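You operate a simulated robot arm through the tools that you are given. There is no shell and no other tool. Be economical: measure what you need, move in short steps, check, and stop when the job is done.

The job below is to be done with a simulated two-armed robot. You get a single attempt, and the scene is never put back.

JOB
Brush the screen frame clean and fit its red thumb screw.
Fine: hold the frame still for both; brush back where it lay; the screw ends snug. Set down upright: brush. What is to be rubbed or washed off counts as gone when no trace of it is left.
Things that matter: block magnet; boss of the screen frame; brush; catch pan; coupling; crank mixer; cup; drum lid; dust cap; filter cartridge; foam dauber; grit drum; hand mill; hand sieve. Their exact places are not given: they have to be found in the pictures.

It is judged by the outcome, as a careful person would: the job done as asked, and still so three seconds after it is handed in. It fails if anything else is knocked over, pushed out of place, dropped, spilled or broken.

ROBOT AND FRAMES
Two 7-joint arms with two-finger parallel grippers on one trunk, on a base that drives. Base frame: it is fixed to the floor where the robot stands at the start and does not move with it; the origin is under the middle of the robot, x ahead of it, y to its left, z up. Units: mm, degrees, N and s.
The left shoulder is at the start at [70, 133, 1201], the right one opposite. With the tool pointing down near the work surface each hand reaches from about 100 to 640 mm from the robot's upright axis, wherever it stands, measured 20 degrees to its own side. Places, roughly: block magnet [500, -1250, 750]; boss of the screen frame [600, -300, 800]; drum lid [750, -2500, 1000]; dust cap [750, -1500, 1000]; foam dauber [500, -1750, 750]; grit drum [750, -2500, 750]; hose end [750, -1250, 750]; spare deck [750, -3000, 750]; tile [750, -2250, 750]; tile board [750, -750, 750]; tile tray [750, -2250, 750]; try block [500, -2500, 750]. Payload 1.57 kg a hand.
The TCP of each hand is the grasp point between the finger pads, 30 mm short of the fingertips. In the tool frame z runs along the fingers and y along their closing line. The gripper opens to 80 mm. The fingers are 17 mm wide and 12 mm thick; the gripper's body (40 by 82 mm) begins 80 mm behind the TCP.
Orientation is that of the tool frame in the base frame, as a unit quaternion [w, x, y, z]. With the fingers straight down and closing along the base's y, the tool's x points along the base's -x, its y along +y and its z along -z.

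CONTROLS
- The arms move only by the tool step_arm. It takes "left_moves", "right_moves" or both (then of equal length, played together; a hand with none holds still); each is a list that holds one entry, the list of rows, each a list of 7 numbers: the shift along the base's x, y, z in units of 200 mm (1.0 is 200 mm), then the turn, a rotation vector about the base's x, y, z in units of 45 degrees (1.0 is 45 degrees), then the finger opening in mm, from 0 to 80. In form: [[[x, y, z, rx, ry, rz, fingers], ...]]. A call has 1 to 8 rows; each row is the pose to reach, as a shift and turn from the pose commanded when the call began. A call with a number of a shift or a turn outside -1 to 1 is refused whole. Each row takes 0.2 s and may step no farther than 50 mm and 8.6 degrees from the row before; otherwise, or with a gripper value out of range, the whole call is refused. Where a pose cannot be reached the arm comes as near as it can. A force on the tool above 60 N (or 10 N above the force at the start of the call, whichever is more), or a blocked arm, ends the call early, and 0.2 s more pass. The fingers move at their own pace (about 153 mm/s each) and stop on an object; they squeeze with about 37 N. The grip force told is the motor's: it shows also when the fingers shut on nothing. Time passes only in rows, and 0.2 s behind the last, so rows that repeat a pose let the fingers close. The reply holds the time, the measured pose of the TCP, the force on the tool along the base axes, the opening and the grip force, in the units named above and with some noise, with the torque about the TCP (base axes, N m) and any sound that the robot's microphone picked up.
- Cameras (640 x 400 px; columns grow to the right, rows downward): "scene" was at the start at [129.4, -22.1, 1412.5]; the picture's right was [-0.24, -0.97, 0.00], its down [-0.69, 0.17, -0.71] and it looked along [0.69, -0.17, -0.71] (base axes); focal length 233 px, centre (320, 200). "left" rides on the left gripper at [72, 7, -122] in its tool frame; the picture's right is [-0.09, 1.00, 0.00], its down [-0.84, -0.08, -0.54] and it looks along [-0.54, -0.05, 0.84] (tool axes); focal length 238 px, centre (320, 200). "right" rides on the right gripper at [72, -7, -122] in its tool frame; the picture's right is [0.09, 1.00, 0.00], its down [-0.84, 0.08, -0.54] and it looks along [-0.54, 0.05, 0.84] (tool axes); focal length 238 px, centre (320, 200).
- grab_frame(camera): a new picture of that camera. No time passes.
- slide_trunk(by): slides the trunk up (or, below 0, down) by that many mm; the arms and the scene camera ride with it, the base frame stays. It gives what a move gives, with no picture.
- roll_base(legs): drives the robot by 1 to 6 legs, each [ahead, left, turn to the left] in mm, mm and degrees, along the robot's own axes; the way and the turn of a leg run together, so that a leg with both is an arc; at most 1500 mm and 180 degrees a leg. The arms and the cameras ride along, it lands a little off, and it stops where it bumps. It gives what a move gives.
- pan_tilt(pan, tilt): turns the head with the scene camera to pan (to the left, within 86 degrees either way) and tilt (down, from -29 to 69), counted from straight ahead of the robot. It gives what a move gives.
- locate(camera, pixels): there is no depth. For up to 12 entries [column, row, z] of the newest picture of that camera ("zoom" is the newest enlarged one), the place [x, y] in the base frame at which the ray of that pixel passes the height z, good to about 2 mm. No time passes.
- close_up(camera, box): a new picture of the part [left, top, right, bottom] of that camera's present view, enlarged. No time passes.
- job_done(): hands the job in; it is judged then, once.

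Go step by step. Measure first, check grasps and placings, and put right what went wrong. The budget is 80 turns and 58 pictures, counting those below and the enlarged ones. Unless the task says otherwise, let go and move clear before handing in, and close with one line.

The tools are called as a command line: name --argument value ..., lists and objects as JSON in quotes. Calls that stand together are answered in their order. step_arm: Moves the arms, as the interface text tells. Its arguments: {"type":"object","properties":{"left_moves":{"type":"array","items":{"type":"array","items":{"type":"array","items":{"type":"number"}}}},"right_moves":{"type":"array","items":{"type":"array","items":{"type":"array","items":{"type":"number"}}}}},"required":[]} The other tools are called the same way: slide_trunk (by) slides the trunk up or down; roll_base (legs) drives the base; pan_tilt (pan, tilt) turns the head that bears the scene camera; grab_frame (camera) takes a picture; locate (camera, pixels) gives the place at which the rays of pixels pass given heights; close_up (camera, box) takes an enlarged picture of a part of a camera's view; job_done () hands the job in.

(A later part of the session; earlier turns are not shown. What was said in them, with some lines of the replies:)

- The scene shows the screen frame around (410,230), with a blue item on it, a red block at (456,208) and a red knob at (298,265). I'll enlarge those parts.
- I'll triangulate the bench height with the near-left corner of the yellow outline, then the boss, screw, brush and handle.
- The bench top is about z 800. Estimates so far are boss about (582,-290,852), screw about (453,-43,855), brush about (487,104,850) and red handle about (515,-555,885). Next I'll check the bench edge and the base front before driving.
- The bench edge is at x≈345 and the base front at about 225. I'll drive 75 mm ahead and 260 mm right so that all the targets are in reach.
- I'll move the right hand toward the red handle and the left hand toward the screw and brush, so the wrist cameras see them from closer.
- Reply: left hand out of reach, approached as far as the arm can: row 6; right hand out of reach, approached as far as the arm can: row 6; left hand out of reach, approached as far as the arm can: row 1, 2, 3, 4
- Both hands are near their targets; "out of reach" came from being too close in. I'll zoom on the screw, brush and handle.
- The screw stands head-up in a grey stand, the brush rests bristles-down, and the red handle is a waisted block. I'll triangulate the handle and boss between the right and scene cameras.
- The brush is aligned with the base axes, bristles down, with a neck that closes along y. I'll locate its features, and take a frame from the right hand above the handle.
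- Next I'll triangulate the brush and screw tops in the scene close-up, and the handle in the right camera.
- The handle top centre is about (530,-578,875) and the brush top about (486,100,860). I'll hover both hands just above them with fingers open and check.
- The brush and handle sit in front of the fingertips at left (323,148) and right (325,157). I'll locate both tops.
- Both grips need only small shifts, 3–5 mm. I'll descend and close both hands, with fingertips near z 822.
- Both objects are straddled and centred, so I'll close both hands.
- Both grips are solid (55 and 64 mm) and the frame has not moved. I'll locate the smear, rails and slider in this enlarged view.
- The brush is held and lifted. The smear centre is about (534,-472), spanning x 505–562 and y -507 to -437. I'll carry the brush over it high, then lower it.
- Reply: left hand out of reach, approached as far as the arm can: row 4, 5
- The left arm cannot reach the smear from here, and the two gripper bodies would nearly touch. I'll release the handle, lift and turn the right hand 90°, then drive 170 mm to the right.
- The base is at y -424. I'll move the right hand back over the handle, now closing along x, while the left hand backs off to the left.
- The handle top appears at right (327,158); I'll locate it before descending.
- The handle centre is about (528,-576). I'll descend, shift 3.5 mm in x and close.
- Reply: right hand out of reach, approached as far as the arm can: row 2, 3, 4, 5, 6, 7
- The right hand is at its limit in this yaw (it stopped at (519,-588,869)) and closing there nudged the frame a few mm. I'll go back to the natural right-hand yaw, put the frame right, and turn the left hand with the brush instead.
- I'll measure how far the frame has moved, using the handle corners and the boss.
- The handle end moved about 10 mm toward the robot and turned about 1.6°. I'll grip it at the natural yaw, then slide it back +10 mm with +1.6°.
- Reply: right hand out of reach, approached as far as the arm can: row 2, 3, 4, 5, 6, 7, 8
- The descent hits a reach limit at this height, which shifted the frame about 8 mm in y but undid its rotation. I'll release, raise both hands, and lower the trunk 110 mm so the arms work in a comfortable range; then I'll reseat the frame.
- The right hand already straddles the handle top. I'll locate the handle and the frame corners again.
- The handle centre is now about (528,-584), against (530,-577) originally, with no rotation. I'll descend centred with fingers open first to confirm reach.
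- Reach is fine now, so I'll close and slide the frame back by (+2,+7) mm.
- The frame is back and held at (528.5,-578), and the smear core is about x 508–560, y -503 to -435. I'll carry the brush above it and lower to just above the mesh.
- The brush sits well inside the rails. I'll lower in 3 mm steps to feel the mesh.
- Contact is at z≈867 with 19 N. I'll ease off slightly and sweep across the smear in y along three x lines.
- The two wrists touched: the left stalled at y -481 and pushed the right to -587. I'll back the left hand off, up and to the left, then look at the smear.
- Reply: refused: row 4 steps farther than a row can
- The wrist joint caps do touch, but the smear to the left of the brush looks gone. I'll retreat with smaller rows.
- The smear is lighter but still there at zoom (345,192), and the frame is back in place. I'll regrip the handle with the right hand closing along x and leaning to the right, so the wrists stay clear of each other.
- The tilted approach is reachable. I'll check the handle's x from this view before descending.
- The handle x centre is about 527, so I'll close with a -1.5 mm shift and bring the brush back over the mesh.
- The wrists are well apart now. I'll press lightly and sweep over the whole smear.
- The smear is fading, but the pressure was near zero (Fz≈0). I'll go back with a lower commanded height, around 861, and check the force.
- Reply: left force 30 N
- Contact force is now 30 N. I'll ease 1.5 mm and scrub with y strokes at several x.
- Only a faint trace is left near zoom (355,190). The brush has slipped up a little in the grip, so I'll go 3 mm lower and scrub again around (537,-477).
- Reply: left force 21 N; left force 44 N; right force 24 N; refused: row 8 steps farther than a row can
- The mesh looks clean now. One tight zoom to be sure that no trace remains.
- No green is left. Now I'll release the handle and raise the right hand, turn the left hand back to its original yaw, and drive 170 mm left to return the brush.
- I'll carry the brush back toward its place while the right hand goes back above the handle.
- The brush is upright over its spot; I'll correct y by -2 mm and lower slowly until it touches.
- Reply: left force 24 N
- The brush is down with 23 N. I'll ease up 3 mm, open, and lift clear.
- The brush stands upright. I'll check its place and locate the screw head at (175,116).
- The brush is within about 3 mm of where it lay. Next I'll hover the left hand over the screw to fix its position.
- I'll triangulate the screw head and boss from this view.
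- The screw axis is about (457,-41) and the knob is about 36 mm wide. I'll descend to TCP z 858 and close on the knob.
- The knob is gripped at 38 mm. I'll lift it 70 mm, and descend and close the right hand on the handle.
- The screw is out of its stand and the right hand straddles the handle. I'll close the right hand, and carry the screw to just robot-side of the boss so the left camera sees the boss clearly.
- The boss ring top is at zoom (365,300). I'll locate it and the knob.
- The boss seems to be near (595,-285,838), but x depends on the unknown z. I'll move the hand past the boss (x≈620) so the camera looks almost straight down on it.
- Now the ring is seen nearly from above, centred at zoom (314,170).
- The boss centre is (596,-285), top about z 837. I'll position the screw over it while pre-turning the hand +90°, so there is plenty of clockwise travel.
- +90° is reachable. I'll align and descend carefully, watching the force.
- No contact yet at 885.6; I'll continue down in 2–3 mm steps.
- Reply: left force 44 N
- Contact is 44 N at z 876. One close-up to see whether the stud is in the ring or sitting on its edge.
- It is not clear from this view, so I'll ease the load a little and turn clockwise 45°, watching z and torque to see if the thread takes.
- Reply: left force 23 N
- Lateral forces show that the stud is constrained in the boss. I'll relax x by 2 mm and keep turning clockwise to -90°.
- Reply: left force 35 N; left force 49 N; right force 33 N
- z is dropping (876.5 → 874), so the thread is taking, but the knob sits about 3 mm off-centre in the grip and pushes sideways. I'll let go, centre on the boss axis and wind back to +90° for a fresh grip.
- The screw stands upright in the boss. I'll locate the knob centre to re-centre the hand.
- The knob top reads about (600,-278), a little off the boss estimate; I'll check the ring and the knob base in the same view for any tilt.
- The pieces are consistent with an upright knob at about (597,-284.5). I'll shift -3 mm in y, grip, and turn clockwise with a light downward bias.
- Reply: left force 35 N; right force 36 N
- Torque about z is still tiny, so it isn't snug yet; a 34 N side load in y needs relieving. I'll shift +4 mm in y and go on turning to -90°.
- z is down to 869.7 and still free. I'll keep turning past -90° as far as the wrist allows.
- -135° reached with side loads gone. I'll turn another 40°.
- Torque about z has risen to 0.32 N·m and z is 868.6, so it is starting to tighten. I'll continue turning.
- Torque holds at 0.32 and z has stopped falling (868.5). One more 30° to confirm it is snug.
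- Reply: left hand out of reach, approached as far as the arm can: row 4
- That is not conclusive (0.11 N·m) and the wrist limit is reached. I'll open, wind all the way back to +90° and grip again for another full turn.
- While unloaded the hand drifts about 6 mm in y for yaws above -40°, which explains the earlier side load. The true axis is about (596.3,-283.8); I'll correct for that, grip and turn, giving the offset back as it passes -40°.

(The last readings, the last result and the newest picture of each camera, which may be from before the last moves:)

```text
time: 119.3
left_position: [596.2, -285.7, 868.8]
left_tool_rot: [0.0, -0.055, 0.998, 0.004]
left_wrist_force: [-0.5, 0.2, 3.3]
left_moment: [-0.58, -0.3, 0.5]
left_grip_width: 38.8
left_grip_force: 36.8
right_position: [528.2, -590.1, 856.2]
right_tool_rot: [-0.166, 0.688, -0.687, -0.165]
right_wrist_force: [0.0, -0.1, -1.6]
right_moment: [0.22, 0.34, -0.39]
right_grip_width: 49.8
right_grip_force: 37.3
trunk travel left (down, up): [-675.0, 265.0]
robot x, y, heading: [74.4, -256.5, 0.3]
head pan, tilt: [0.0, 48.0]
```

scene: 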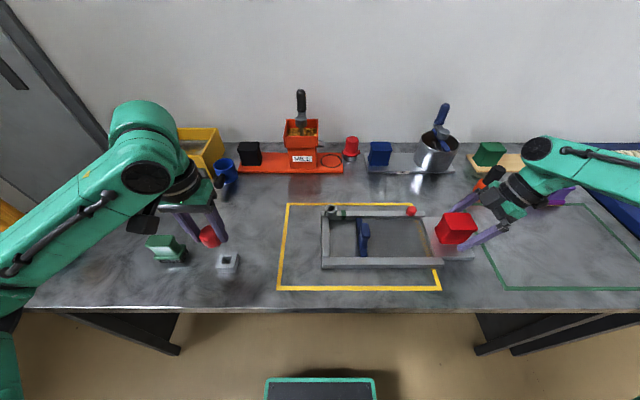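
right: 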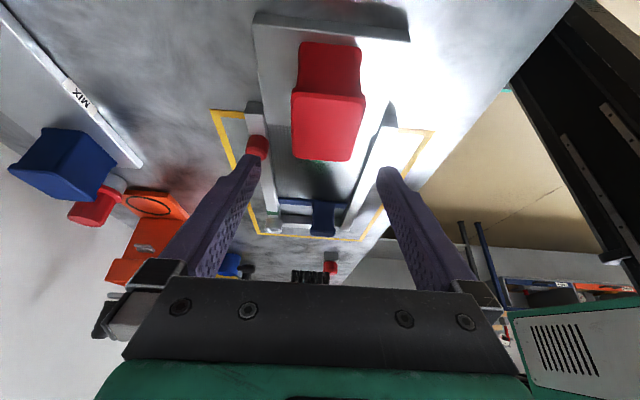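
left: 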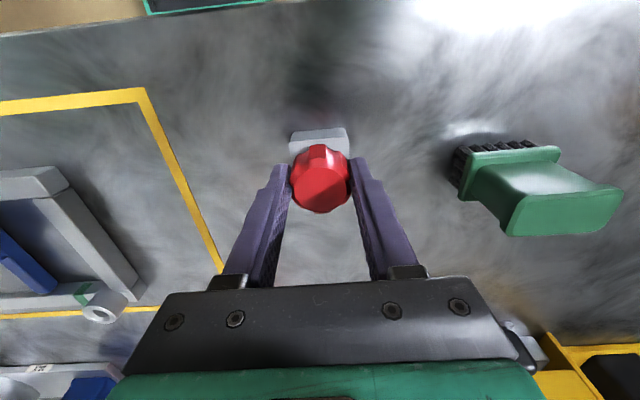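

Torque jumped to 0.87 N·m within 30° and then the fingers slipped (0.5), against 0.05 while running free. The screw is snug, so I'll open both hands and lift clear.

step_arm --left_moves '[[[0, 0, 0, 0, 0, 0, 80], [0, 0, 0, 0, 0, 0, 80], [0, 0, 0.1, 0, 0, 0, 80], [0, 0, 0.3, 0, 0, 0, 80], [0, 0.1, 0.5, 0, 0, 0, 80], [0, 0.3, 0.5, 0, 0, 0, 80], [0, 0.5, 0.5, 0, 0, 0, 80], [0, 0.7, 0.5, 0, 0, 0, 80]]]' --right_moves '[[[0, 0, 0, 0, 0, 0, 30], [0, 0, 0, 0, 0, 0, 80], [0, 0, 0, 0, 0, 0, 80], [0, 0, 0.1, 0, 0, 0, 80], [0, 0, 0.3, 0, 0, 0, 80], [0, 0, 0.5, 0, 0, 0, 80], [0, 0, 0.5, 0, 0, 0, 80], [0, -0.15, 0.5, 0, 0, 0, 80]]]'

step_arm --left_moves '[[[-0.15, 0.1, 0.05, 0, 0, 0, 80], [-0.3, 0.2, 0.1, 0, 0, 0, 80], [-0.4, 0.3, 0.1, 0, 0, 0, 80]]]'

close_up --camera "scene" --box '[130, 180, 490, 320]'

```text
time: 121.1
left_position: [592.4, -150.3, 968.9]
left_tool_rot: [0.0, -0.051, 0.999, 0.0]
left_wrist_force: [-0.7, -0.2, 0.0]
left_moment: [0.01, -0.01, 0.01]
left_grip_width: 80.1
left_grip_force: 0.1
right_position: [528.8, -620.1, 955.6]
right_tool_rot: [-0.166, 0.688, -0.687, -0.165]
right_wrist_force: [-0.3, 0.4, 0.1]
right_moment: [0.0, -0.02, -0.02]
right_grip_width: 80.1
right_grip_force: 0.0
trunk travel left (down, up): [-675.0, 265.0]
robot x, y, heading: [72.6, -258.8, -0.0]
head pan, tilt: [0.0, 48.0]
```

```text
time: 121.9
left_position: [513.4, -91.6, 990.4]
left_tool_rot: [0.001, -0.051, 0.999, 0.0]
left_wrist_force: [-0.5, -0.2, 0.6]
left_moment: [-0.01, -0.01, -0.01]
left_grip_width: 79.9
left_grip_force: 0.1
right_position: [528.7, -620.3, 956.3]
right_tool_rot: [-0.165, 0.688, -0.687, -0.165]
right_wrist_force: [0.3, 0.4, -0.1]
right_moment: [-0.03, 0.05, -0.03]
right_grip_width: 80.0
right_grip_force: 0.0
trunk travel left (down, up): [-675.0, 265.0]
robot x, y, heading: [75.0, -257.5, -0.0]
head pan, tilt: [0.0, 48.0]
```

```text
1.78 times, centred on (310, 250) of scene
```

zoom: 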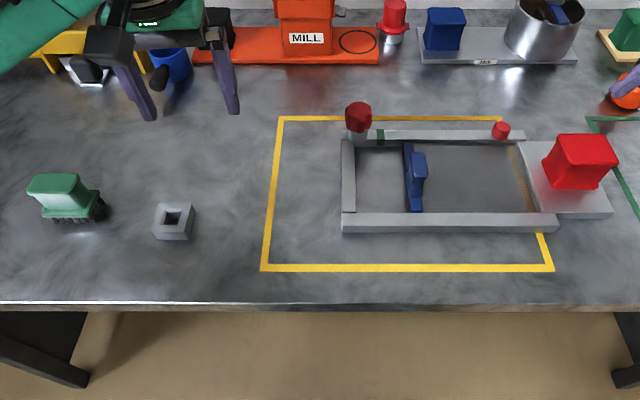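

The last picture shows the screw upright on the boss at (358,118), the mesh clear of green, the brush standing in its place at (65,195) and the frame inside its outline. Both hands are clear, so I'm handing in.

job_done

```text
The job is handed in.
```

The job is handed in: the screen frame is brushed clean, its red thumb screw is tight in the boss, and the brush is upright within about 3 mm of where it lay. The frame did get nudged about 10 mm while I regripped the handle and again about 9 mm when the two wrists touched during the first brush pass; it was put back to within a few mm.
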